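You operate a simulated robot arm through the tools that you are given. There is no shell and no other tool. Be economical: measure what you need, move in short steps, check, and stop when the job is done.

You run a simulated robot arm. Do the job below in one go: nothing can be reset, and whatever is moved stays where it is left.

JOB
Wipe the grease smudge off the fixture, clamp up again and rerun the clip check.
Fine: draw fixture clamp one back while wiping with the wiping pad; pad back, clamp home, then the check key once; it must show ALL OK. Where these are worked on the way, their far stop is far enough and under half their travel is too little: fixture clamp one. What is to be rubbed or washed off counts as gone when no trace of it is left.

Only the result counts: the job must be done as asked and must still hold three seconds after the hand-in. Knocking over, shifting, dropping, spilling or breaking anything else fails it.

ROBOT AND FRAMES
A 6-joint arm with a three-finger gripper, fixed in place. Base frame: the origin is at the foot of the arm, x ahead of it, y to its left, z up. Readings come in mm, degrees, newtons and seconds.
Its first joint turns from -166.0 to 166.0 degrees. Payload 4.89 kg.
The tool frame sits at the grasp point between the pads (the TCP): z along the fingers, y along the line on which they close. The tips reach 30 mm beyond it. The gripper opens to 164 mm. The gripper's body begins 125 mm behind the TCP.
Orientation is told as [roll, pitch, yaw] about the base's x, y, z axes, in that order, counted from this pose: with the fingers straight down and closing along the base's y, the tool's x points along the base's -x, its y along +y and its z along -z.

CONTROLS
- The arm moves only by the tool arm_command. Its arguments are lists of equal length, an entry for each row: "delta_pos": the shift along the tool's x, y, z in mm, a list of three; "rotation": the turn, a rotation vector about the tool's x, y, z in degrees, a list of three; "gripper": the finger opening in mm, from 0 to 164. In form: {"delta_pos": [[x, y, z], ...], "rotation": [[wx, wy, wz], ...], "gripper": [gripper, ...]}. A call has 1 to 12 rows; each row shifts and turns the commanded pose from where the row before left it, along the tool's axes as they then stand. Each row takes 0.2 s and may step no farther than 50 mm and 8.6 degrees from the row before; otherwise, or with a gripper value out of range, the whole call is refused. Where a pose cannot be reached the arm comes as near as it can. A force on the tool above 60 N (or 10 N above the force at the start of the call, whichever is more), or a blocked arm, ends the call early, and 0.2 s more pass. Each finger travels about 108 mm/s and halts on what it meets, pressing with about 38 N; the grip force reading is that of the motor and also rises with nothing between the fingers. The clock runs only during rows and for 0.2 s after the last one: add rows that do not move to give the fingers time. The reply holds the time, the measured pose of the TCP, the force on the tool along the base axes, the opening and the grip force, in the units named above and with some noise, with the torque about the TCP (base axes, N m) and any sound that the robot's microphone picked up.
- Cameras (640 x 400 px; columns grow to the right, rows downward): "scene" is fixed at [220.3, 501.3, 1472.6]; the picture's right is [-0.56, -0.83, 0.00], its down [-0.42, 0.28, -0.86] and it looks along [0.71, -0.48, -0.51] (base axes); focal length 360 px, centre (320, 200). "wrist" rides on the gripper at [76, -2, -152] in the tool frame; the picture's right is [0.02, 1.00, 0.00], its down [-0.88, 0.02, -0.47] and it looks along [-0.47, 0.01, 0.88] (tool axes); focal length 247 px, centre (320, 200). There is no depth. A picture from a camera that has moved, and an enlarged one, comes with that camera's place and axes in the base frame and with its lens.
- capture(camera): a new picture of that camera. The clock stands still meanwhile.
- lift_body(by): slides the trunk up (or, below 0, down) by that many mm; the arm rides with it, the base frame stays. It gives what a move gives, with no picture.
- zoom(camera, box): a new picture of the part [left, top, right, bottom] of that camera's present view, enlarged. The clock stands still meanwhile.
- sign_off(): hands the job in; it is judged then, once.

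Go step by step. Nothing tells you positions but the pictures and the camera data: compare them with the known pose of the tool, close in by small moves and look again before you grip or let go. The budget is 120 turns and 84 pictures, counting those below and the enlarged ones. Unless the task says otherwise, let go and move clear before handing in, and close with one line.

The tools are called after "Call:" by a JSON object that holds its "api" and its "payload". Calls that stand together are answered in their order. arm_command: Moves the arm, as the interface text tells. Its arguments: {"type":"object","properties":{"delta_pos":{"type":"array","items":{"type":"array","items":{"type":"number"}}},"rotation":{"type":"array","items":{"type":"array","items":{"type":"number"}}},"gripper":{"type":"array","items":{"type":"number"}}},"required":["delta_pos","rotation","gripper"]} The other tools are called the same way: lift_body (by) slides the trunk up or down; capture (camera) takes a picture; zoom (camera, box) takes an enlarged picture of a part of a camera's view; sign_off () hands the job in.

At the start:

```text
clock: 0.0
ee_pos: [517.8, 154.0, 1280.3]
orientation: [0.1, -0.1, 0.0]
force: [0.7, -0.2, 0.4]
wrist_torque: [-0.01, 0.01, -0.02]
gripper_width: 164.1
gripper_force: 0.1
trunk travel left (down, up): [-175.0, 215.0]
```

scene: 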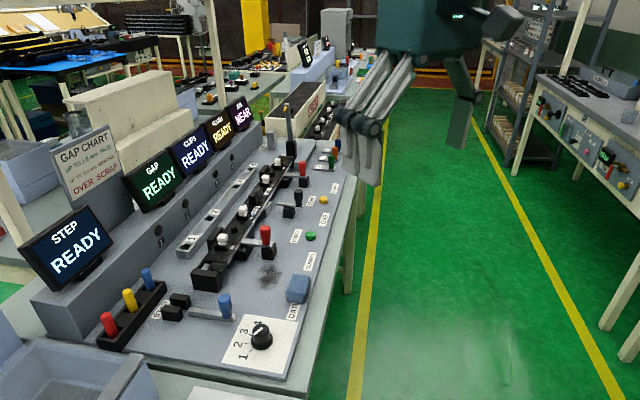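
wrist: 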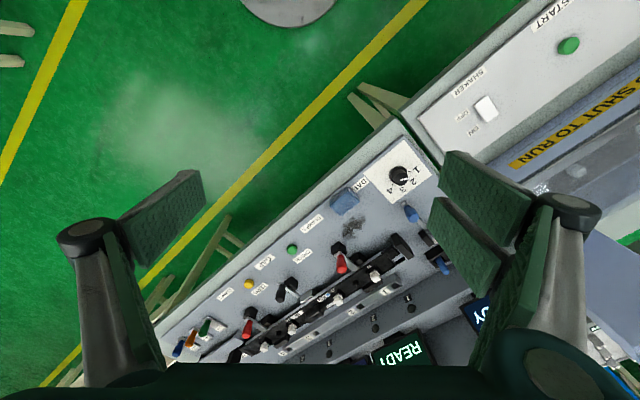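

I see a control panel with a fixture, a dark smudge near a blue pad, several clamps and coloured keys. I'll enlarge the views to read the labels.

Call:
{"api": "zoom", "payload": {"camera": "scene", "box": [140, 220, 340, 380]}}

Call:
{"api": "zoom", "payload": {"camera": "scene", "box": [230, 120, 370, 260]}}

Call:
{"api": "zoom", "payload": {"camera": "wrist", "box": [200, 130, 460, 370]}}

Call:
{"api": "zoom", "payload": {"camera": "scene", "box": [20, 80, 270, 290]}}

```text
2.50 times, centred on (240, 300) of scene
camera zoom: at [220.3, 501.3, 1472.6], right [-0.56, -0.83, 0.0], down [-0.42, 0.28, -0.86], along [0.71, -0.48, -0.51], focal length 900 px, centre (520, -50)
```

zoom: 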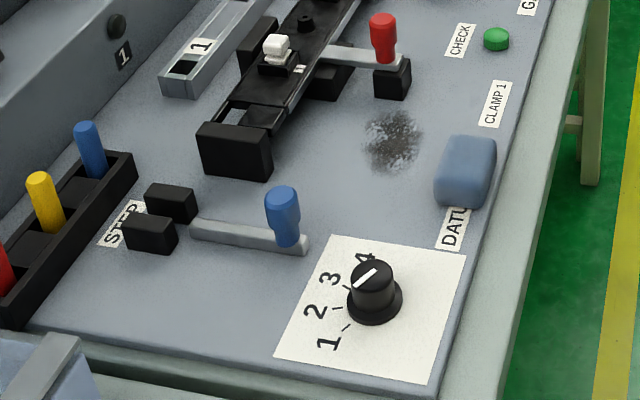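

```text
2.86 times, centred on (300, 190) of scene
camera zoom: at [220.3, 501.3, 1472.6], right [-0.56, -0.83, 0.0], down [-0.42, 0.28, -0.86], along [0.71, -0.48, -0.51], focal length 1028 px, centre (377, 229)
```

zoom: 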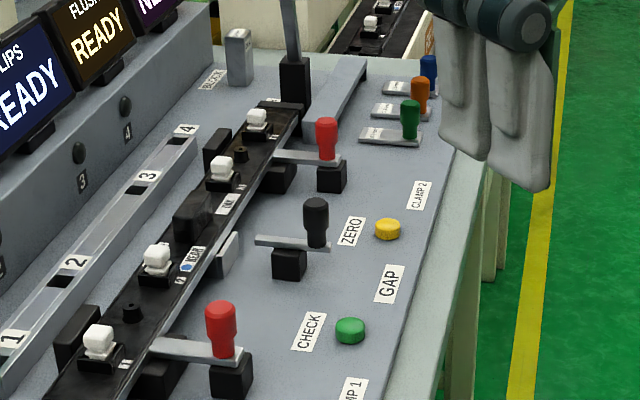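

```text
1.67 times, centred on (330, 250) of wrist
camera zoom: at [439.8, 152.7, 1432.4], right [-0.02, 1.0, 0.0], down [0.88, 0.02, 0.47], along [0.47, 0.01, -0.88], focal length 412 px, centre (303, 117)
```

zoom: 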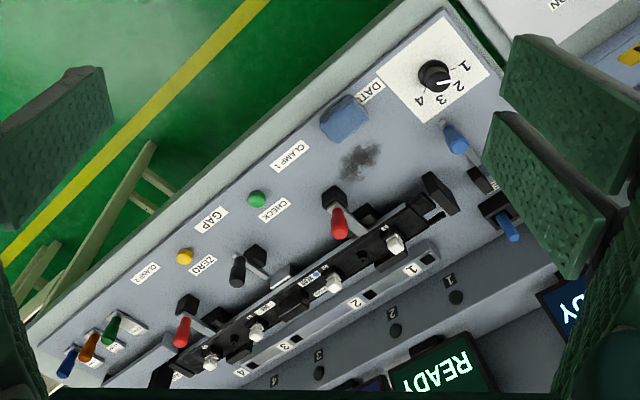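

```text
1.90 times, centred on (145, 185) of scene
camera zoom: at [220.3, 501.3, 1472.6], right [-0.56, -0.83, 0.0], down [-0.42, 0.28, -0.86], along [0.71, -0.48, -0.51], focal length 685 px, centre (653, 229)
```

zoom: 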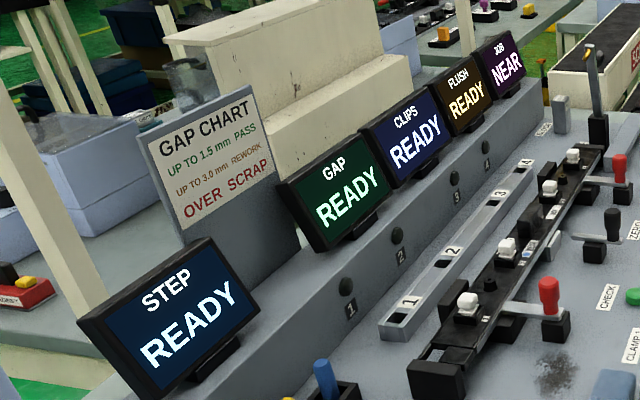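

The pad sits near [725, 220, 903], the check key near [878, 86, 899], clamp one's red handle near [877, 217, 955] and the smudge near [808, 247, 890]. The panel runs along about (0.73, -0.68). I'll turn the tool to match it and move in closer to look.

Call:
{"api": "arm_command", "payload": {"delta_pos": [[0, 0, 0], [0, 0, 0], [0, 0, 0], [0, 0, 0], [0, 0, 0], [0, 0, 0], [-30, -20, 18], [-30, -20, 18], [-30, -20, 18], [-30, -20, 18], [-30, -20, 18], [-30, -20, 18]], "rotation": [[0, 0, -7.83], [0, 0, -7.83], [0, 0, -7.83], [0, 0, -7.83], [0, 0, -7.83], [0, 0, -7.83], [0, 0, 0], [0, 0, 0], [0, 0, 0], [0, 0, 0], [0, 0, 0], [0, 0, 0]], "gripper": [164, 164, 164, 164, 164, 164, 164, 164, 164, 164, 164, 164]}}

Call:
{"api": "capture", "payload": {"camera": "wrist"}}

Call:
{"api": "capture", "payload": {"camera": "scene"}}

```text
clock: 2.6
ee_pos: [727.1, 206.1, 1174.7]
orientation: [0.1, -0.1, 46.9]
force: [-0.8, -1.1, 1.4]
wrist_torque: [0.07, -0.28, -0.03]
gripper_width: 164.1
gripper_force: 0.0
trunk travel left (down, up): [-175.0, 215.0]
```

```text
77 pictures are left
camera wrist: at [675.8, 149.2, 1325.9], right [-0.75, 0.67, 0.0], down [0.59, 0.66, 0.47], along [0.32, 0.35, -0.88], focal length 247 px, centre (320, 200)
```

wrist: 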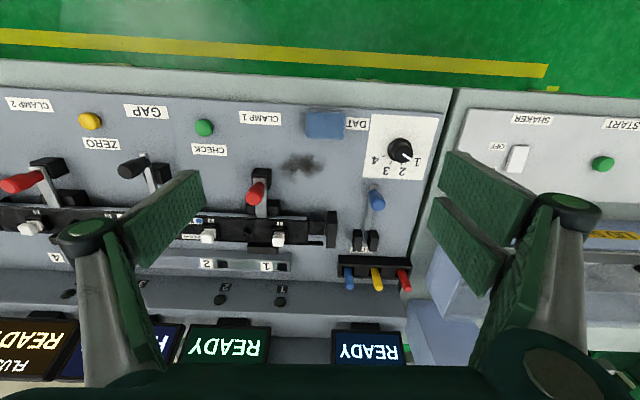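

```text
76 pictures are left
```

scene: 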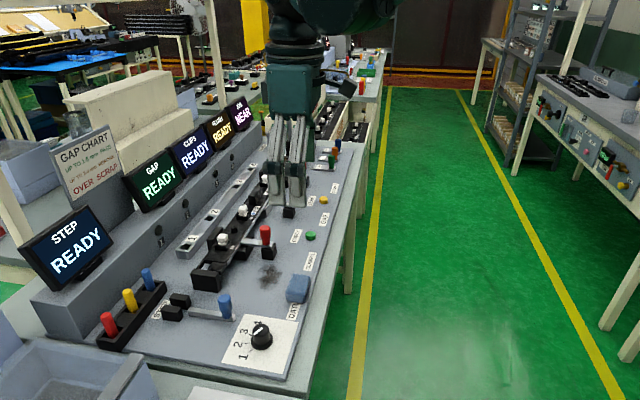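

The panel appears to run along a 45° line. I'll look at clamp one's mechanism and the smudge in detail.

Call:
{"api": "zoom", "payload": {"camera": "wrist", "box": [190, 90, 390, 260]}}

Call:
{"api": "zoom", "payload": {"camera": "scene", "box": [210, 205, 330, 305]}}

```text
2.35 times, centred on (290, 175) of wrist
camera zoom: at [675.8, 149.2, 1325.9], right [-0.75, 0.67, 0.0], down [0.59, 0.66, 0.47], along [0.32, 0.35, -0.88], focal length 581 px, centre (391, 259)
```

zoom: 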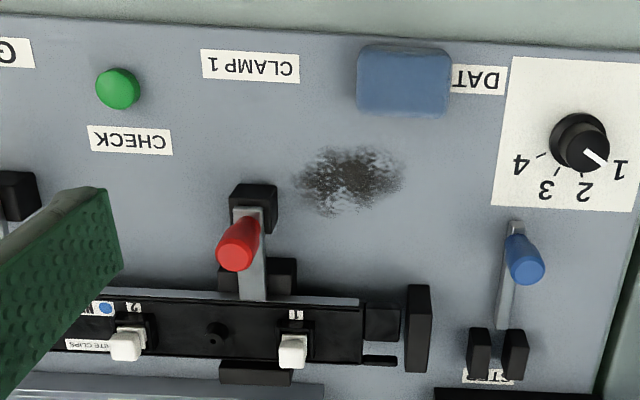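

```text
4.00 times, centred on (270, 255) of scene
camera zoom: at [220.3, 501.3, 1472.6], right [-0.56, -0.83, 0.0], down [-0.42, 0.28, -0.86], along [0.71, -0.48, -0.51], focal length 1439 px, centre (520, -20)
```

zoom: 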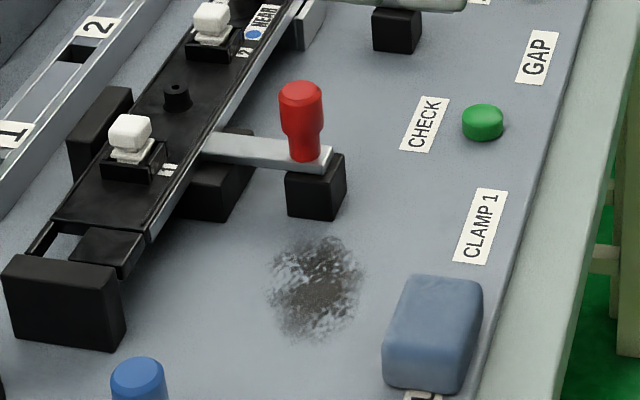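

Clamp one is a bar sliding front to back on two posts, with an upright red handle (about z 927–980). I'll go above the handle with a 45° yaw, partly open, and look.

Call:
{"api": "arm_command", "payload": {"delta_pos": [[0, 0, 0], [-22.5, -19.7, 27], [-22.5, -19.7, 27], [-22.5, -19.7, 27], [-22.5, -19.7, 27], [-22.5, -19.7, 27], [0, 0, 0]], "rotation": [[0, 0, 1.9], [0, 0, 0], [0, 0, 0], [0, 0, 0], [0, 0, 0], [0, 0, 0], [0, 0, 0]], "gripper": [70, 70, 70, 70, 70, 70, 70]}}

Call:
{"api": "capture", "payload": {"camera": "wrist"}}

Call:
{"api": "zoom", "payload": {"camera": "scene", "box": [190, 155, 350, 275]}}

```text
clock: 4.2
ee_pos: [877.8, 212.9, 1039.0]
orientation: [0.1, 0.1, 45.2]
force: [-0.5, -0.1, -1.2]
wrist_torque: [-0.02, 0.09, -0.02]
gripper_width: 69.9
gripper_force: 0.1
trunk travel left (down, up): [-175.0, 215.0]
```

```text
73 pictures are left
camera wrist: at [824.4, 158.0, 1190.7], right [-0.72, 0.69, 0.0], down [0.61, 0.64, 0.47], along [0.33, 0.34, -0.88], focal length 247 px, centre (320, 200)
```

wrist: 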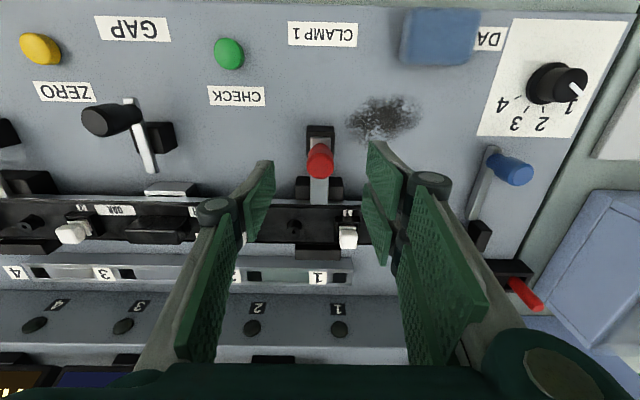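

```text
3.33 times, centred on (270, 215) of scene
camera zoom: at [220.3, 501.3, 1472.6], right [-0.56, -0.83, 0.0], down [-0.42, 0.28, -0.86], along [0.71, -0.48, -0.51], focal length 1199 px, centre (487, 150)
```

zoom: 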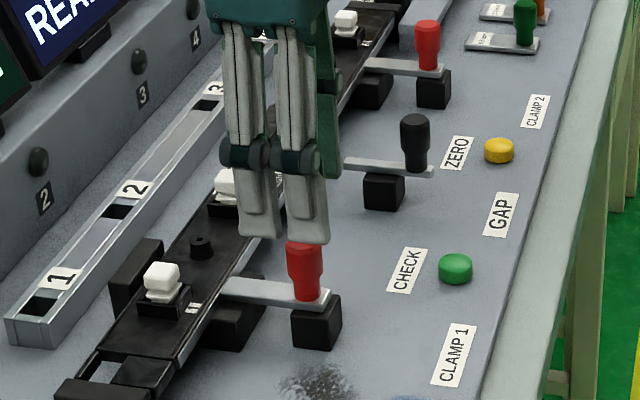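

The handle is centred between the fingers. I'll descend to z≈962 and grip it.

Call:
{"api": "arm_command", "payload": {"delta_pos": [[1, 0, 26], [1, 0, 26], [0, 0, 25], [0, 0, 0], [0, 0, 0], [0, 0, 0]], "rotation": [[0, 0, 0], [0, 0, 0], [0, 0, 0], [0, 0, 0], [0, 0, 0], [0, 0, 0]], "gripper": [70, 70, 70, 10, 10, 10]}}

Call:
{"api": "capture", "payload": {"camera": "wrist"}}

```text
clock: 5.6
ee_pos: [875.0, 211.1, 961.2]
orientation: [0.0, 0.0, 45.2]
force: [7.8, -9.5, 3.6]
wrist_torque: [-0.3, -0.14, -0.1]
gripper_width: 25.0
gripper_force: 44.8
trunk travel left (down, up): [-175.0, 215.0]
```

```text
71 pictures are left
camera wrist: at [821.7, 156.2, 1113.8], right [-0.72, 0.69, 0.0], down [0.61, 0.64, 0.47], along [0.33, 0.34, -0.88], focal length 247 px, centre (320, 200)
```

wrist: 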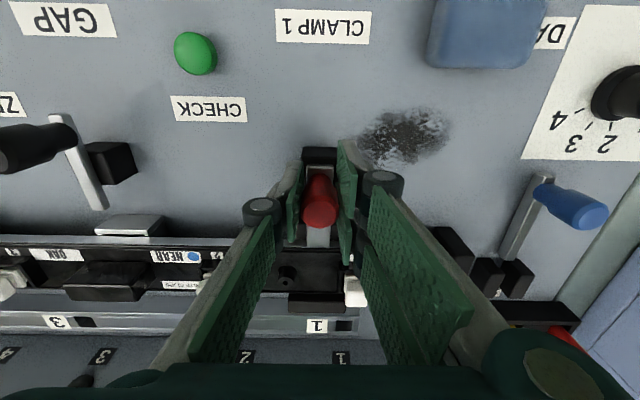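

Gripped (25 mm). Now I'll pull toward the front in small steps, with a little sideways relief.

Call:
{"api": "arm_command", "payload": {"delta_pos": [[5, -1, 0], [5, 0, 0], [5, 0, 0], [5, 0, 0]], "rotation": [[0, 0, 0], [0, 0, 0], [0, 0, 0], [0, 0, 0]], "gripper": [10, 10, 10, 10]}}

Call:
{"api": "capture", "payload": {"camera": "wrist"}}

```text
clock: 6.6
ee_pos: [861.0, 197.6, 962.4]
orientation: [-0.1, -0.1, 45.1]
force: [7.0, -6.2, 29.5]
wrist_torque: [0.11, -0.51, -0.05]
gripper_width: 25.1
gripper_force: 45.0
trunk travel left (down, up): [-175.0, 215.0]
```

```text
70 pictures are left
camera wrist: at [807.5, 142.0, 1113.6], right [-0.72, 0.69, 0.0], down [0.61, 0.64, 0.47], along [0.33, 0.34, -0.88], focal length 247 px, centre (320, 200)
```

wrist: 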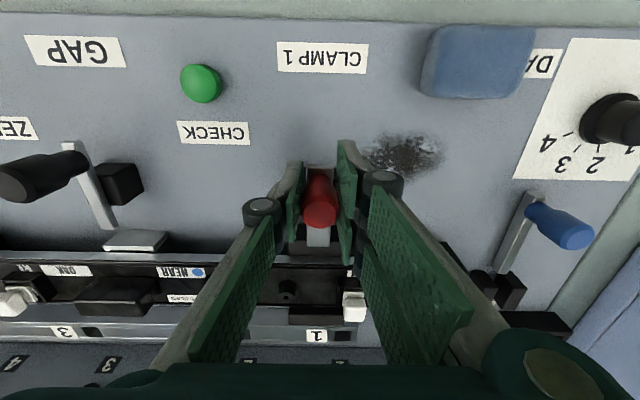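

The clamp slides freely, but upward force has grown. I'll relieve that slightly and keep pulling.

Call:
{"api": "arm_command", "payload": {"delta_pos": [[0, 0, -1.5], [5, 0, 0], [5, 0, 0], [5, 0, 0], [5, 0, 0]], "rotation": [[0, 0, 0], [0, 0, 0], [0, 0, 0], [0, 0, 0], [0, 0, 0]], "gripper": [10, 10, 10, 10, 10]}}

Call:
{"api": "capture", "payload": {"camera": "wrist"}}

Call:
{"api": "zoom", "payload": {"camera": "scene", "box": [190, 155, 350, 275]}}

```text
clock: 7.8
ee_pos: [846.9, 183.0, 961.9]
orientation: [0.0, 0.0, 45.1]
force: [7.1, -6.0, -9.2]
wrist_torque: [0.58, -0.99, -0.02]
gripper_width: 25.2
gripper_force: 45.5
trunk travel left (down, up): [-175.0, 215.0]
```

```text
69 pictures are left
camera wrist: at [794.1, 128.4, 1113.7], right [-0.72, 0.69, 0.0], down [0.61, 0.64, 0.47], along [0.33, 0.34, -0.88], focal length 247 px, centre (320, 200)
```

wrist: 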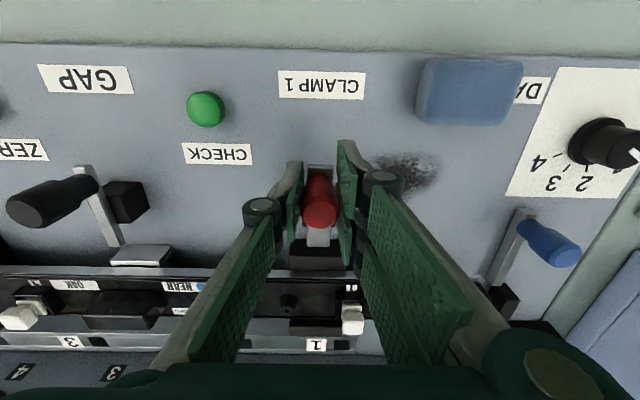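

```text
3.33 times, centred on (270, 215) of scene
camera zoom: at [220.3, 501.3, 1472.6], right [-0.56, -0.83, 0.0], down [-0.42, 0.28, -0.86], along [0.71, -0.48, -0.51], focal length 1199 px, centre (487, 150)
```

zoom: 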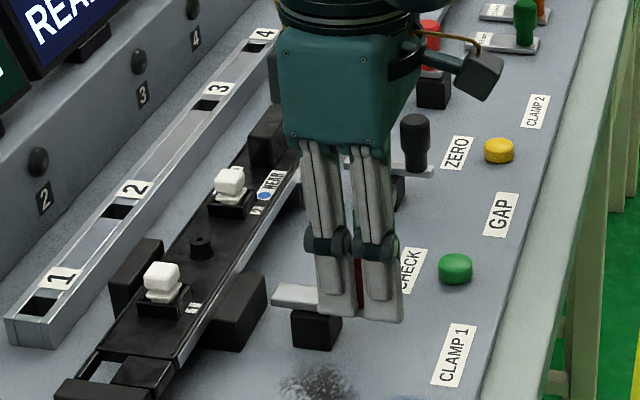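

The bar is drawn back about 40 mm and clear of the rail. I'll continue towards its far stop.

Call:
{"api": "arm_command", "payload": {"delta_pos": [[4, 0, 0], [4, 0, 0], [4, 0, 0], [4, 0, 0], [4, 0, 0]], "rotation": [[0, 0, 0], [0, 0, 0], [0, 0, 0], [0, 0, 0], [0, 0, 0]], "gripper": [10, 10, 10, 10, 10]}}

Call:
{"api": "zoom", "payload": {"camera": "scene", "box": [190, 155, 350, 275]}}

```text
clock: 9.0
ee_pos: [830.3, 170.8, 961.9]
orientation: [0.0, 0.0, 45.2]
force: [-12.4, 21.4, 1.4]
wrist_torque: [0.64, 0.25, 0.56]
gripper_width: 19.8
gripper_force: 12.1
trunk travel left (down, up): [-175.0, 215.0]
```

```text
3.33 times, centred on (270, 215) of scene
camera zoom: at [220.3, 501.3, 1472.6], right [-0.56, -0.83, 0.0], down [-0.42, 0.28, -0.86], along [0.71, -0.48, -0.51], focal length 1199 px, centre (487, 150)
```

zoom: 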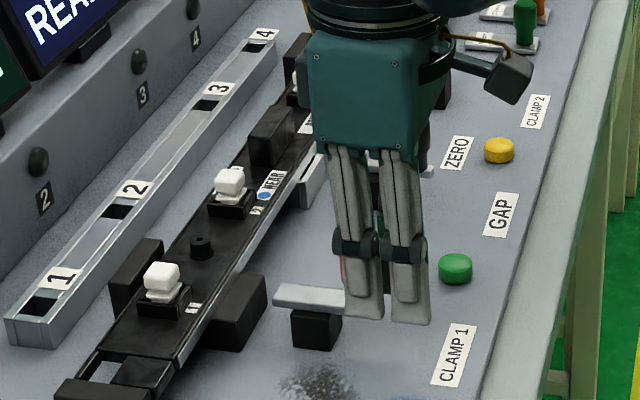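

The clamp hit its far stop at about 40 mm and the fingers slid off the handle. I'll open and rise clear to check.

Call:
{"api": "arm_command", "payload": {"delta_pos": [[0, 0, 0], [0, 0, 0], [0, 0, -40], [0, 0, -40]], "rotation": [[0, 0, 0], [0, 0, 0], [0, 0, 0], [0, 0, 0]], "gripper": [60, 60, 60, 60]}}

Call:
{"api": "capture", "payload": {"camera": "wrist"}}

```text
clock: 10.0
ee_pos: [835.6, 171.7, 1042.7]
orientation: [0.0, 0.0, 45.0]
force: [0.9, 0.0, -0.5]
wrist_torque: [-0.07, 0.2, 0.02]
gripper_width: 59.8
gripper_force: 0.0
trunk travel left (down, up): [-175.0, 215.0]
```

```text
66 pictures are left
camera wrist: at [781.6, 116.6, 1194.4], right [-0.72, 0.69, 0.0], down [0.61, 0.64, 0.47], along [0.33, 0.34, -0.88], focal length 247 px, centre (320, 200)
```

wrist: 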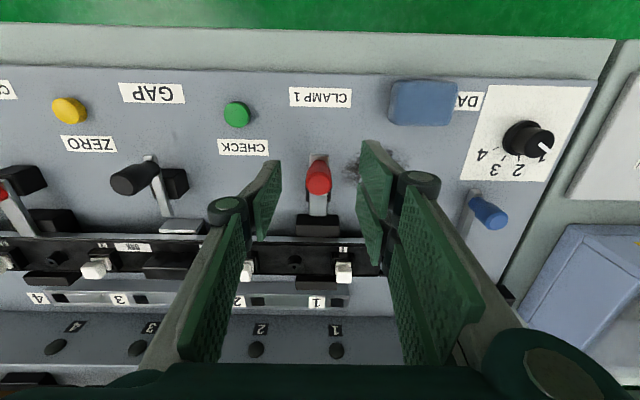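

Clamp one sits at its far stop, clear of everything. I'll rise and turn 90° so the fingers close front-to-back over the pad, about 72 × 45 mm near (726, 217).

Call:
{"api": "arm_command", "payload": {"delta_pos": [[0, 0, -5], [0, 0, -5], [0, 0, -5], [0, 0, -5], [0, 0, -5], [0, 0, -5], [0, 0, -5], [0, 0, -5], [0, 0, -5], [0, 0, -5], [0, 0, -5]], "rotation": [[0, 0, 8.18], [0, 0, 8.18], [0, 0, 8.18], [0, 0, 8.18], [0, 0, 8.18], [0, 0, 8.18], [0, 0, 8.18], [0, 0, 8.18], [0, 0, 8.18], [0, 0, 8.18], [0, 0, 8.2]], "gripper": [90, 90, 90, 90, 90, 90, 90, 90, 90, 90, 90]}}

Call:
{"api": "arm_command", "payload": {"delta_pos": [[36.5, -15.3, 10], [36.5, -15.3, 10], [36.5, -15.3, 10], [0, 0, 0]], "rotation": [[0, 0, 0], [0, 0, 0], [0, 0, 0], [0, 0, 0]], "gripper": [90, 90, 90, 90]}}

Call:
{"api": "capture", "payload": {"camera": "wrist"}}

Call:
{"api": "zoom", "payload": {"camera": "scene", "box": [190, 200, 350, 320]}}

```text
clock: 12.4
ee_pos: [834.6, 168.9, 1096.0]
orientation: [0.0, 0.0, -44.9]
force: [1.1, 0.8, 0.1]
wrist_torque: [0.0, 0.0, -0.02]
gripper_width: 90.0
gripper_force: 0.1
trunk travel left (down, up): [-175.0, 215.0]
```

```text
clock: 13.4
ee_pos: [723.0, 213.6, 1068.5]
orientation: [0.1, 0.1, -44.8]
force: [-0.9, 0.2, 1.0]
wrist_torque: [-0.03, -0.14, 0.0]
gripper_width: 89.9
gripper_force: 0.0
trunk travel left (down, up): [-175.0, 215.0]
```

```text
65 pictures are left
camera wrist: at [666.8, 267.0, 1219.4], right [0.69, 0.72, 0.0], down [0.64, -0.61, 0.47], along [0.34, -0.33, -0.88], focal length 247 px, centre (320, 200)
```

wrist: 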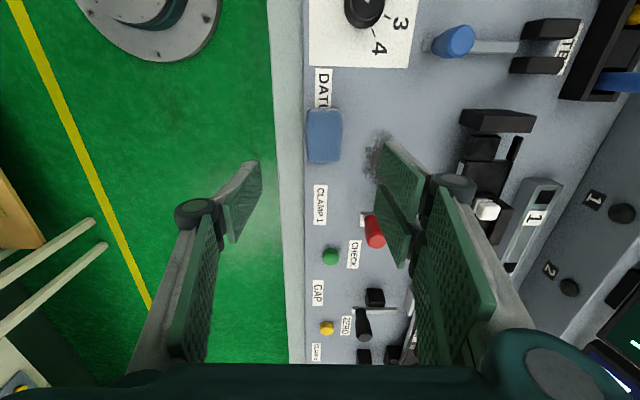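

```text
3.33 times, centred on (270, 260) of scene
camera zoom: at [220.3, 501.3, 1472.6], right [-0.56, -0.83, 0.0], down [-0.42, 0.28, -0.86], along [0.71, -0.48, -0.51], focal length 1199 px, centre (487, 0)
```

zoom: 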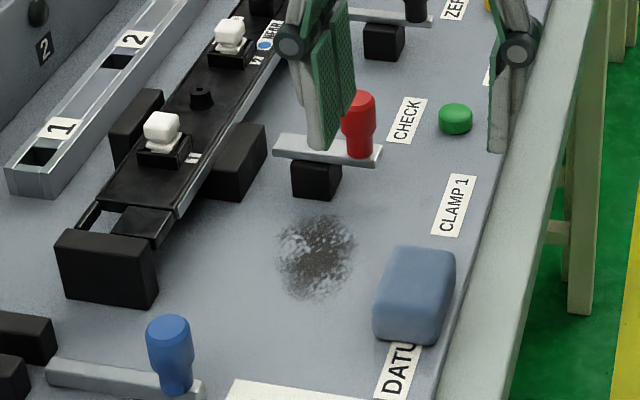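

The pad centre is near (724, 218) with its top at about z 915, and the panel is near 892. I'll descend part way over it and look again.

Call:
{"api": "arm_command", "payload": {"delta_pos": [[1.8, 3.5, 40], [0, 0, 40], [0, 0, 30], [0, 0, 0]], "rotation": [[0, 0, 0], [0, 0, 0], [0, 0, 0], [0, 0, 0]], "gripper": [90, 90, 90, 90]}}

Call:
{"api": "capture", "payload": {"camera": "wrist"}}

Call:
{"api": "zoom", "payload": {"camera": "scene", "box": [220, 220, 360, 325]}}

```text
clock: 14.4
ee_pos: [725.6, 217.5, 956.5]
orientation: [0.0, 0.0, -44.9]
force: [-0.1, -0.3, -0.4]
wrist_torque: [-0.01, 0.06, 0.03]
gripper_width: 90.2
gripper_force: 0.0
trunk travel left (down, up): [-175.0, 215.0]
```

```text
63 pictures are left
camera wrist: at [669.2, 270.9, 1108.3], right [0.69, 0.72, 0.0], down [0.64, -0.61, 0.47], along [0.34, -0.33, -0.88], focal length 247 px, centre (320, 200)
```

wrist: 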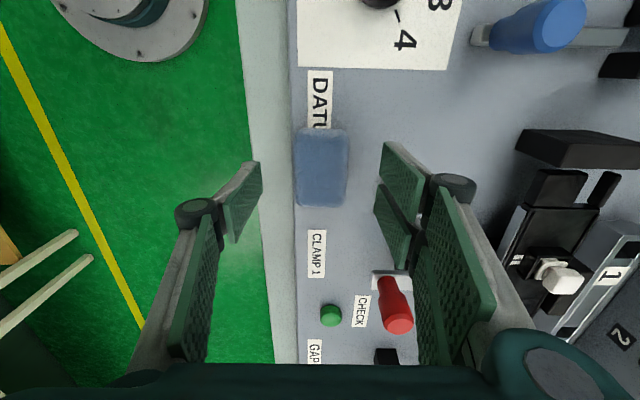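

```text
3.81 times, centred on (290, 272) of scene
camera zoom: at [220.3, 501.3, 1472.6], right [-0.56, -0.83, 0.0], down [-0.42, 0.28, -0.86], along [0.71, -0.48, -0.51], focal length 1371 px, centre (434, -76)
```

zoom: 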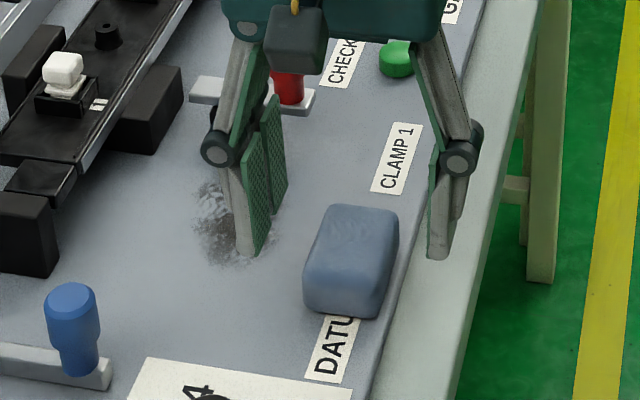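

The pad is centred between the fingers. I'll descend to TCP z≈928 and close.

Call:
{"api": "arm_command", "payload": {"delta_pos": [[0, 0, 14], [0, 0, 14], [0, 0, 0], [0, 0, 0], [0, 0, 0], [0, 0, 0]], "rotation": [[0, 0, 0], [0, 0, 0], [0, 0, 0], [0, 0, 0], [0, 0, 0], [0, 0, 0]], "gripper": [80, 80, 60, 30, 20, 20]}}

Call:
{"api": "capture", "payload": {"camera": "wrist"}}

Call:
{"api": "zoom", "payload": {"camera": "scene", "box": [220, 220, 360, 325]}}

```text
clock: 15.8
ee_pos: [725.6, 217.7, 930.3]
orientation: [0.0, 0.0, -44.9]
force: [-0.2, 0.3, -0.2]
wrist_torque: [0.01, -0.04, 0.0]
gripper_width: 43.7
gripper_force: 37.7
trunk travel left (down, up): [-175.0, 215.0]
```

```text
61 pictures are left
camera wrist: at [669.3, 270.7, 1081.3], right [0.69, 0.72, 0.0], down [0.64, -0.61, 0.47], along [0.34, -0.33, -0.88], focal length 247 px, centre (320, 200)
```

wrist: 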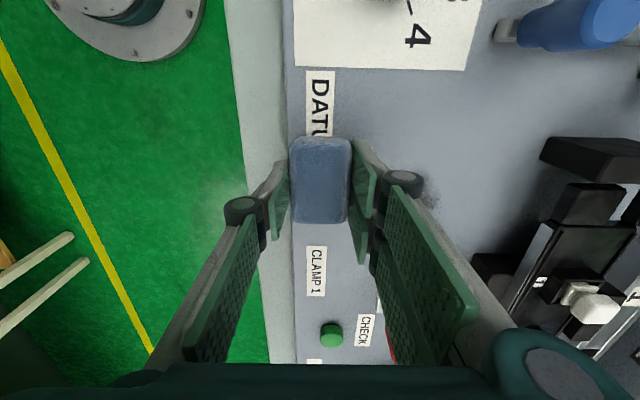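

```text
3.81 times, centred on (290, 272) of scene
camera zoom: at [220.3, 501.3, 1472.6], right [-0.56, -0.83, 0.0], down [-0.42, 0.28, -0.86], along [0.71, -0.48, -0.51], focal length 1371 px, centre (434, -76)
```

zoom: 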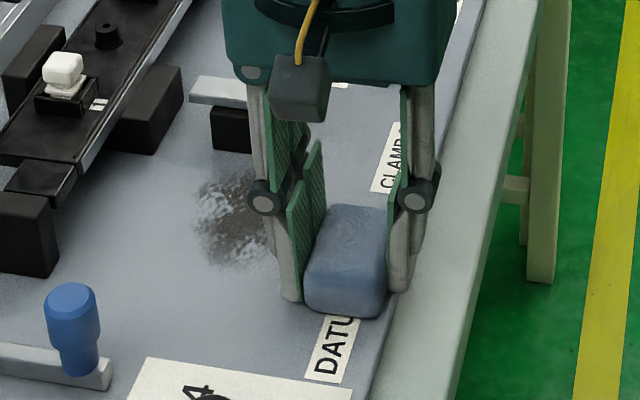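

The pad is held (43.7 mm), with home at TCP (725.6, 217.7). I'll lift it and carry it over the smudge.

Call:
{"api": "arm_command", "payload": {"delta_pos": [[0, 0, -20], [0, 0, -15], [-18.4, 39.8, 0], [-18.4, 39.8, 0], [0, 0, 0]], "rotation": [[0, 0, 0], [0, 0, 0], [0, 0, 0], [0, 0, 0], [0, 0, 0]], "gripper": [20, 20, 20, 20, 20]}}

Call:
{"api": "capture", "payload": {"camera": "wrist"}}

Call:
{"api": "zoom", "payload": {"camera": "scene", "box": [200, 200, 340, 305]}}

```text
clock: 17.0
ee_pos: [808.8, 250.1, 964.8]
orientation: [0.0, 0.0, -44.9]
force: [1.4, 0.5, -0.4]
wrist_torque: [-0.04, 0.08, 0.03]
gripper_width: 43.6
gripper_force: 38.1
trunk travel left (down, up): [-175.0, 215.0]
```

```text
59 pictures are left
camera wrist: at [752.2, 303.0, 1115.7], right [0.69, 0.72, 0.0], down [0.64, -0.61, 0.47], along [0.34, -0.33, -0.88], focal length 247 px, centre (320, 200)
```

wrist: 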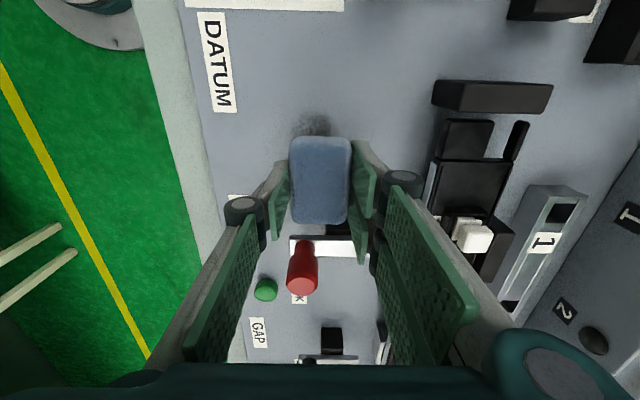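

```text
3.81 times, centred on (270, 252) of scene
camera zoom: at [220.3, 501.3, 1472.6], right [-0.56, -0.83, 0.0], down [-0.42, 0.28, -0.86], along [0.71, -0.48, -0.51], focal length 1371 px, centre (510, 0)
```

zoom: 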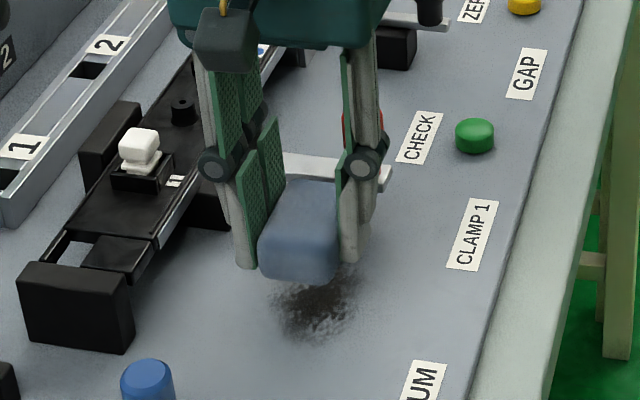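

The pad hangs over the smudge. I'll lower it gently until it touches the panel.

Call:
{"api": "arm_command", "payload": {"delta_pos": [[3, 0, 16], [0, 0, 14], [0, 0, 5], [0, 0, 2]], "rotation": [[0, 0, 0], [0, 0, 0], [0, 0, 0], [0, 0, 0]], "gripper": [20, 20, 20, 20]}}

```text
clock: 18.0
ee_pos: [803.9, 249.4, 929.3]
orientation: [0.1, -0.1, -44.9]
force: [8.6, 2.1, 39.7]
wrist_torque: [0.13, -0.24, 0.04]
gripper_width: 43.9
gripper_force: 37.9
trunk travel left (down, up): [-175.0, 215.0]
```

Contact at about 40 N. I'll ease slightly and rub front-to-back at a few sideways offsets.

Call:
{"api": "arm_command", "payload": {"delta_pos": [[0, 10, -0.6], [0, 10, 0], [0, -10, 0], [0, -10, 0], [0, -10, 0], [0, -10, 0], [0, 10, 0], [0, 10, 0]], "rotation": [[0, 0, 0], [0, 0, 0], [0, 0, 0], [0, 0, 0], [0, 0, 0], [0, 0, 0], [0, 0, 0], [0, 0, 0]], "gripper": [20, 20, 20, 20, 20, 20, 20, 20]}}

Call:
{"api": "zoom", "payload": {"camera": "scene", "box": [200, 200, 340, 305]}}

```text
clock: 19.8
ee_pos: [803.9, 249.3, 927.6]
orientation: [-0.1, 0.1, -44.9]
force: [-12.0, -13.8, 38.0]
wrist_torque: [-0.5, 0.41, -0.02]
gripper_width: 43.9
gripper_force: 38.0
trunk travel left (down, up): [-175.0, 215.0]
```

```text
3.81 times, centred on (270, 252) of scene
camera zoom: at [220.3, 501.3, 1472.6], right [-0.56, -0.83, 0.0], down [-0.42, 0.28, -0.86], along [0.71, -0.48, -0.51], focal length 1371 px, centre (510, 0)
```

zoom: 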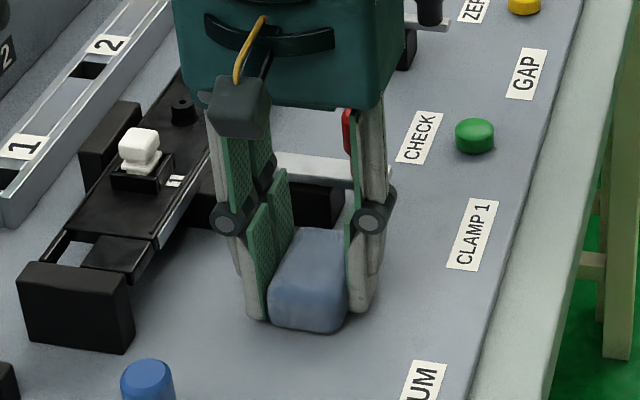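

The visible part is already wiped off. I'll repeat with offsets to both sides to catch the edges.

Call:
{"api": "arm_command", "payload": {"delta_pos": [[-6, 0, 0], [-5, 0, 0], [0, 11, 0], [0, 11, 0], [0, -11, 0], [0, -11, 0], [0, -11, 0], [0, -11, 0], [0, 11, 0], [0, 11, 0]], "rotation": [[0, 0, 0], [0, 0, 0], [0, 0, 0], [0, 0, 0], [0, 0, 0], [0, 0, 0], [0, 0, 0], [0, 0, 0], [0, 0, 0], [0, 0, 0]], "gripper": [20, 20, 20, 20, 20, 20, 20, 20, 20, 20]}}

Call:
{"api": "arm_command", "payload": {"delta_pos": [[7, 0, 0], [7, 0, 0], [7, 0, 0], [0, 11, 0], [0, 11, 0], [0, -11, 0], [0, -11, 0], [0, -11, 0], [0, -11, 0], [0, 11, 0], [0, 11, 0]], "rotation": [[0, 0, 0], [0, 0, 0], [0, 0, 0], [0, 0, 0], [0, 0, 0], [0, 0, 0], [0, 0, 0], [0, 0, 0], [0, 0, 0], [0, 0, 0], [0, 0, 0]], "gripper": [20, 20, 20, 20, 20, 20, 20, 20, 20, 20, 20]}}

Call:
{"api": "arm_command", "payload": {"delta_pos": [[-11, 0, -15], [0, 0, -20], [20, -40, 0], [18, -39, 0], [0, 0, 0]], "rotation": [[0, 0, 0], [0, 0, 0], [0, 0, 0], [0, 0, 0], [0, 0, 0]], "gripper": [20, 20, 20, 20, 20]}}

Call:
{"api": "zoom", "payload": {"camera": "scene", "box": [200, 200, 340, 305]}}

Call:
{"api": "capture", "payload": {"camera": "wrist"}}

```text
clock: 22.0
ee_pos: [814.0, 242.8, 927.8]
orientation: [0.0, -0.1, -44.9]
force: [0.0, 0.5, -0.4]
wrist_torque: [0.03, -0.02, 0.0]
gripper_width: 43.8
gripper_force: 38.1
trunk travel left (down, up): [-175.0, 215.0]
```

```text
clock: 24.4
ee_pos: [796.7, 255.5, 929.0]
orientation: [0.0, 0.0, -45.0]
force: [-0.7, -0.3, 0.0]
wrist_torque: [0.04, -0.06, 0.0]
gripper_width: 43.6
gripper_force: 38.1
trunk travel left (down, up): [-175.0, 215.0]
```

```text
clock: 25.6
ee_pos: [723.2, 220.3, 963.8]
orientation: [0.0, -0.1, -44.9]
force: [-0.1, -0.1, -0.7]
wrist_torque: [0.02, -0.07, -0.02]
gripper_width: 43.6
gripper_force: 39.0
trunk travel left (down, up): [-175.0, 215.0]
```

```text
3.81 times, centred on (270, 252) of scene
camera zoom: at [220.3, 501.3, 1472.6], right [-0.56, -0.83, 0.0], down [-0.42, 0.28, -0.86], along [0.71, -0.48, -0.51], focal length 1371 px, centre (510, 0)
```

zoom: 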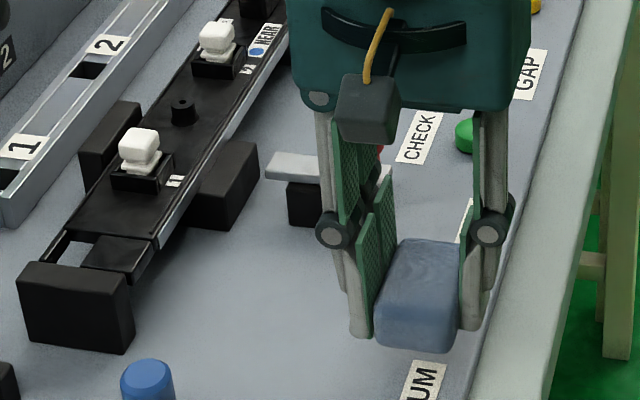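

```text
55 pictures are left
camera wrist: at [666.8, 274.0, 1114.7], right [0.69, 0.72, 0.0], down [0.64, -0.61, 0.47], along [0.34, -0.33, -0.88], focal length 247 px, centre (320, 200)
```

wrist: 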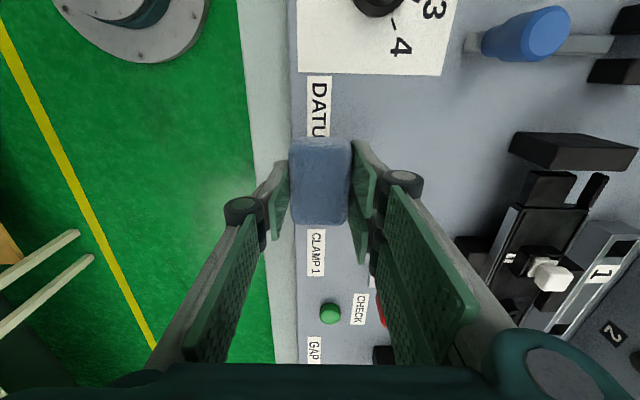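

The smudge seems gone, but the later strokes lost contact. I'll check for faint traces at high enlargement before putting the pad back.

Call:
{"api": "zoom", "payload": {"camera": "scene", "box": [245, 240, 305, 285]}}

Call:
{"api": "zoom", "payload": {"camera": "wrist", "box": [340, 60, 520, 260]}}

```text
8.89 times, centred on (275, 262) of scene
camera zoom: at [220.3, 501.3, 1472.6], right [-0.56, -0.83, 0.0], down [-0.42, 0.28, -0.86], along [0.71, -0.48, -0.51], focal length 3198 px, centre (720, -356)
```

zoom: 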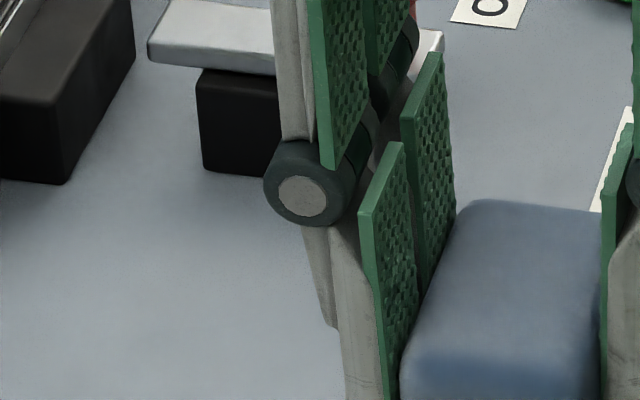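

```text
2.00 times, centred on (430, 160) of wrist
camera zoom: at [666.8, 274.0, 1114.7], right [0.69, 0.72, 0.0], down [0.64, -0.61, 0.47], along [0.34, -0.33, -0.88], focal length 494 px, centre (100, 280)
```

zoom: 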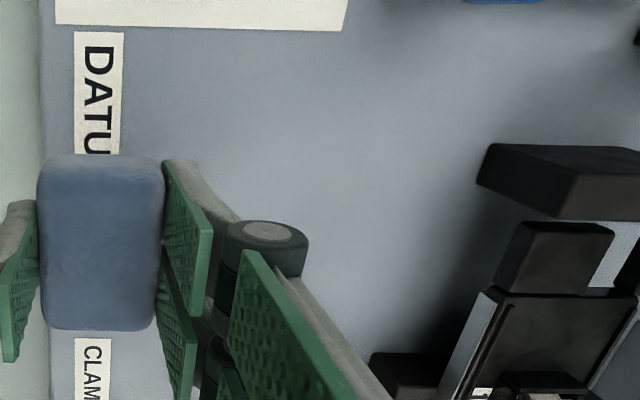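

One finger hides part of the spot. I'll shift the hand, still holding the pad, toward the front and look.

Call:
{"api": "arm_command", "payload": {"delta_pos": [[0, -40, -10], [0, -40, -10], [0, 0, 0]], "rotation": [[0, 0, 0], [0, 0, 0], [0, 0, 0]], "gripper": [20, 20, 20]}}

Call:
{"api": "zoom", "payload": {"camera": "scene", "box": [240, 235, 310, 287]}}

Call:
{"api": "capture", "payload": {"camera": "wrist"}}

```text
clock: 26.4
ee_pos: [664.8, 162.8, 982.7]
orientation: [0.1, 0.0, -44.9]
force: [-1.4, 0.4, -0.6]
wrist_torque: [-0.03, -0.07, -0.02]
gripper_width: 43.8
gripper_force: 37.7
trunk travel left (down, up): [-175.0, 215.0]
```

```text
7.69 times, centred on (275, 261) of scene
camera zoom: at [220.3, 501.3, 1472.6], right [-0.56, -0.83, 0.0], down [-0.42, 0.28, -0.86], along [0.71, -0.48, -0.51], focal length 2768 px, centre (666, -269)
```

zoom: 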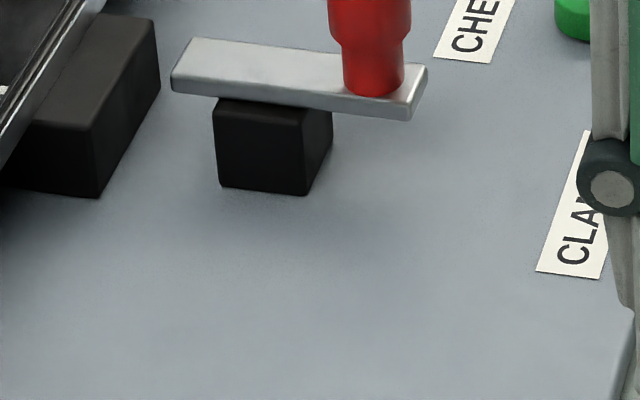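

```text
51 pictures are left
camera wrist: at [608.8, 217.1, 1134.8], right [0.69, 0.72, 0.0], down [0.64, -0.61, 0.47], along [0.34, -0.33, -0.88], focal length 247 px, centre (320, 200)
```

wrist: 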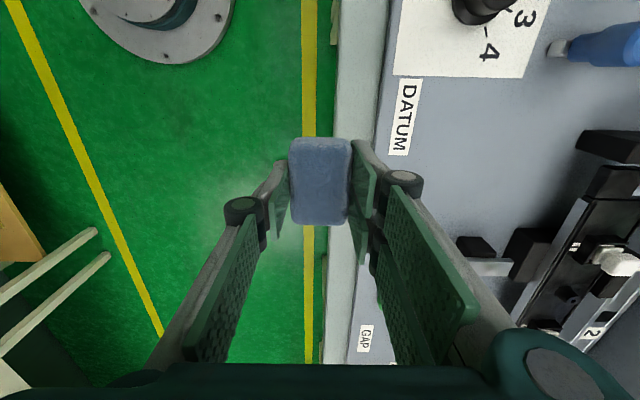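

The panel is clean with no trace left. I'll take the pad back to its home spot.

Call:
{"api": "arm_command", "payload": {"delta_pos": [[-2, 41, 0], [-2, 40.8, 15], [0, 0, 15], [0, 0, 15], [0, 0, 5]], "rotation": [[0, 0, 0], [0, 0, 0], [0, 0, 0], [0, 0, 0], [0, 0, 0]], "gripper": [20, 20, 20, 20, 20]}}

Call:
{"api": "zoom", "payload": {"camera": "scene", "box": [220, 220, 360, 325]}}

```text
clock: 27.6
ee_pos: [726.8, 217.5, 934.2]
orientation: [0.0, 0.0, -44.9]
force: [-0.3, 0.6, -0.7]
wrist_torque: [-0.04, -0.04, -0.02]
gripper_width: 44.0
gripper_force: 37.7
trunk travel left (down, up): [-175.0, 215.0]
```

```text
3.81 times, centred on (290, 272) of scene
camera zoom: at [220.3, 501.3, 1472.6], right [-0.56, -0.83, 0.0], down [-0.42, 0.28, -0.86], along [0.71, -0.48, -0.51], focal length 1371 px, centre (434, -76)
```

zoom: 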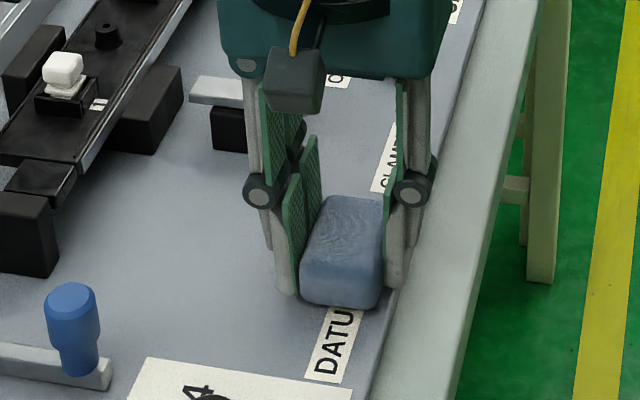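

It's just above home. I'll lower in small steps to contact.

Call:
{"api": "arm_command", "payload": {"delta_pos": [[0.8, -0.4, 2], [0, 0, 2], [0, 0, 1], [0, 0, 1]], "rotation": [[0, 0, 0], [0, 0, 0], [0, 0, 0], [0, 0, 0]], "gripper": [20, 20, 20, 20]}}

```text
clock: 28.6
ee_pos: [725.0, 219.3, 927.7]
orientation: [0.0, 0.0, -45.0]
force: [3.3, -0.5, 11.1]
wrist_torque: [0.01, -0.19, -0.01]
gripper_width: 43.7
gripper_force: 38.0
trunk travel left (down, up): [-175.0, 215.0]
```

The pad is in light contact (11 N). I'll release it and rise straight up.

Call:
{"api": "arm_command", "payload": {"delta_pos": [[0, 0, -0.5], [0, 0, 0], [0, 0, 0], [0, 0, -30], [0, 0, -40], [0, 0, -40]], "rotation": [[0, 0, 0], [0, 0, 0], [0, 0, 0], [0, 0, 0], [0, 0, 0], [0, 0, 0]], "gripper": [60, 80, 80, 80, 80, 80]}}

Call:
{"api": "zoom", "payload": {"camera": "scene", "box": [190, 200, 350, 320]}}

Call:
{"api": "capture", "payload": {"camera": "wrist"}}

```text
clock: 30.0
ee_pos: [728.3, 218.3, 1037.6]
orientation: [0.0, 0.1, -44.9]
force: [0.4, 0.0, 0.2]
wrist_torque: [-0.05, 0.14, -0.01]
gripper_width: 80.0
gripper_force: 0.0
trunk travel left (down, up): [-175.0, 215.0]
```

```text
3.33 times, centred on (270, 260) of scene
camera zoom: at [220.3, 501.3, 1472.6], right [-0.56, -0.83, 0.0], down [-0.42, 0.28, -0.86], along [0.71, -0.48, -0.51], focal length 1199 px, centre (487, 0)
```

zoom: 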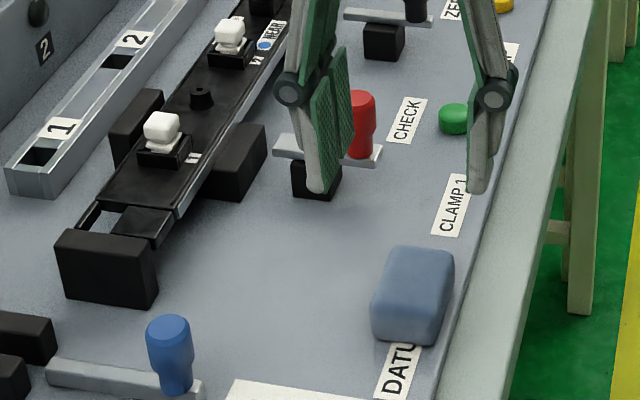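

```text
48 pictures are left
camera wrist: at [671.9, 273.0, 1188.7], right [0.69, 0.72, 0.0], down [0.64, -0.61, 0.47], along [0.34, -0.33, -0.88], focal length 247 px, centre (320, 200)
```

wrist: 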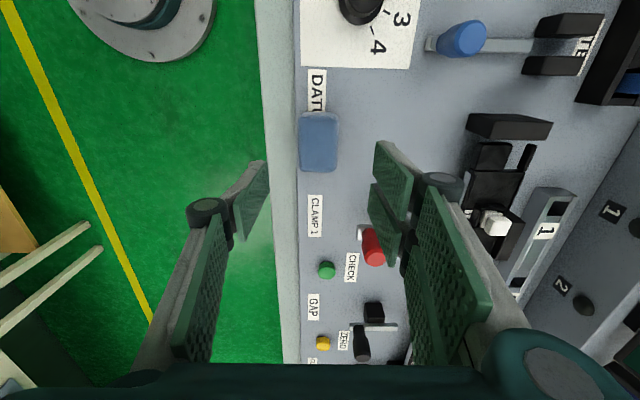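

The pad is back in place. Next I'll close the fingers and go in front of clamp one's handle to push it home.

Call:
{"api": "arm_command", "payload": {"delta_pos": [[-36, 7.6, 0], [-36, 7.6, 0], [-36, 7.6, 0], [0, 0, 30], [0, 0, 30], [0, 0, 0]], "rotation": [[0, 0, 0], [0, 0, 0], [0, 0, 0], [0, 0, 0], [0, 0, 0], [0, 0, 0]], "gripper": [40, 10, 0, 0, 0, 0]}}

Call:
{"api": "capture", "payload": {"camera": "wrist"}}

Call:
{"api": "zoom", "payload": {"camera": "scene", "box": [220, 175, 340, 265]}}

```text
clock: 31.4
ee_pos: [819.1, 158.7, 977.0]
orientation: [-0.1, 0.0, -44.9]
force: [0.2, 0.3, -0.4]
wrist_torque: [0.03, 0.07, -0.01]
gripper_width: 0.2
gripper_force: 37.6
trunk travel left (down, up): [-175.0, 215.0]
```

```text
47 pictures are left
camera wrist: at [762.4, 212.3, 1128.0], right [0.69, 0.72, 0.0], down [0.64, -0.61, 0.47], along [0.34, -0.33, -0.88], focal length 247 px, centre (320, 200)
```

wrist: 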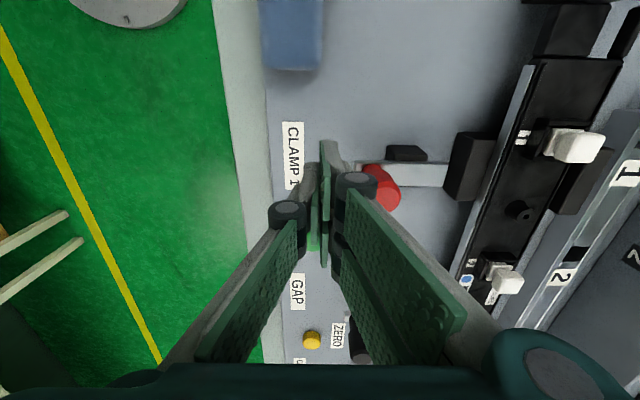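

```text
4.44 times, centred on (280, 220) of scene
camera zoom: at [220.3, 501.3, 1472.6], right [-0.56, -0.83, 0.0], down [-0.42, 0.28, -0.86], along [0.71, -0.48, -0.51], focal length 1599 px, centre (498, 111)
```

zoom: 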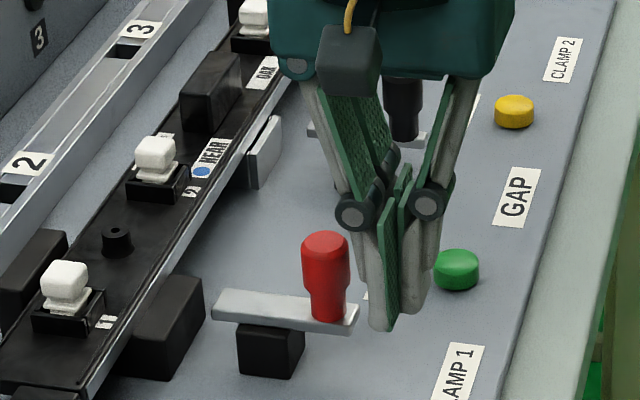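

The fingers stand just in front of the handle. I'll lower a bit and push back in short steps.

Call:
{"api": "arm_command", "payload": {"delta_pos": [[-1, 0, 11], [0, 6, 0], [0, 6, 0], [0, 6, 0], [0, 6, 0], [0, 6, 0], [0, 5, 0], [0, 5, 0]], "rotation": [[0, 0, 0], [0, 0, 0], [0, 0, 0], [0, 0, 0], [0, 0, 0], [0, 0, 0], [0, 0, 0], [0, 0, 0]], "gripper": [0, 0, 0, 0, 0, 0, 0, 0]}}

Call:
{"api": "zoom", "payload": {"camera": "scene", "box": [220, 175, 340, 265]}}

```text
clock: 33.2
ee_pos: [848.0, 186.4, 965.9]
orientation: [0.0, 0.0, -44.9]
force: [6.0, -9.3, 0.0]
wrist_torque: [0.15, 0.05, -0.22]
gripper_width: 0.3
gripper_force: 37.5
trunk travel left (down, up): [-175.0, 215.0]
```

```text
4.44 times, centred on (280, 220) of scene
camera zoom: at [220.3, 501.3, 1472.6], right [-0.56, -0.83, 0.0], down [-0.42, 0.28, -0.86], along [0.71, -0.48, -0.51], focal length 1599 px, centre (498, 111)
```

zoom: 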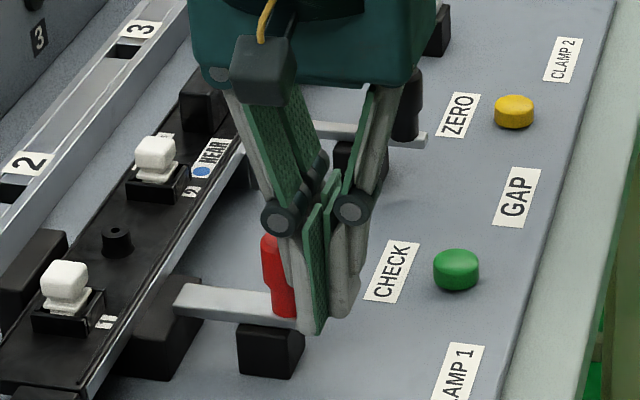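

The clamp is sliding home; I'll keep going until it stops.

Call:
{"api": "arm_command", "payload": {"delta_pos": [[0, 4, 0], [0, 4, 0], [0, 3, 0], [0, 3, 0], [0, 2, 0], [0, 2, 0], [0, 2, 0], [0, 2, 0]], "rotation": [[0, 0, 0], [0, 0, 0], [0, 0, 0], [0, 0, 0], [0, 0, 0], [0, 0, 0], [0, 0, 0], [0, 0, 0]], "gripper": [0, 0, 0, 0, 0, 0, 0, 0]}}

Call:
{"api": "zoom", "payload": {"camera": "scene", "box": [220, 175, 340, 265]}}

```text
clock: 35.0
ee_pos: [862.4, 200.0, 967.9]
orientation: [0.0, 0.0, -45.0]
force: [-14.7, -32.6, -2.3]
wrist_torque: [0.36, -0.12, -0.59]
gripper_width: 0.1
gripper_force: 38.5
trunk travel left (down, up): [-175.0, 215.0]
```

```text
4.44 times, centred on (280, 220) of scene
camera zoom: at [220.3, 501.3, 1472.6], right [-0.56, -0.83, 0.0], down [-0.42, 0.28, -0.86], along [0.71, -0.48, -0.51], focal length 1599 px, centre (498, 111)
```

zoom: 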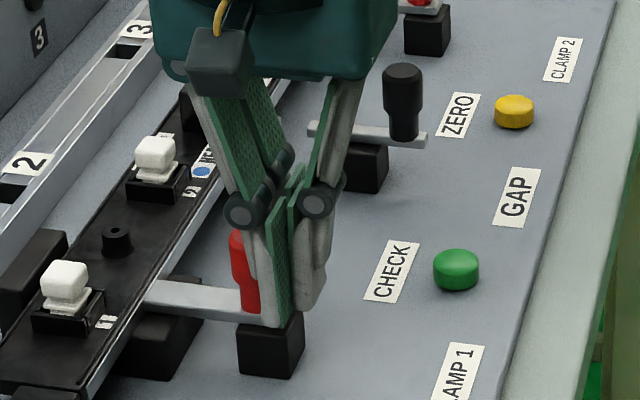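

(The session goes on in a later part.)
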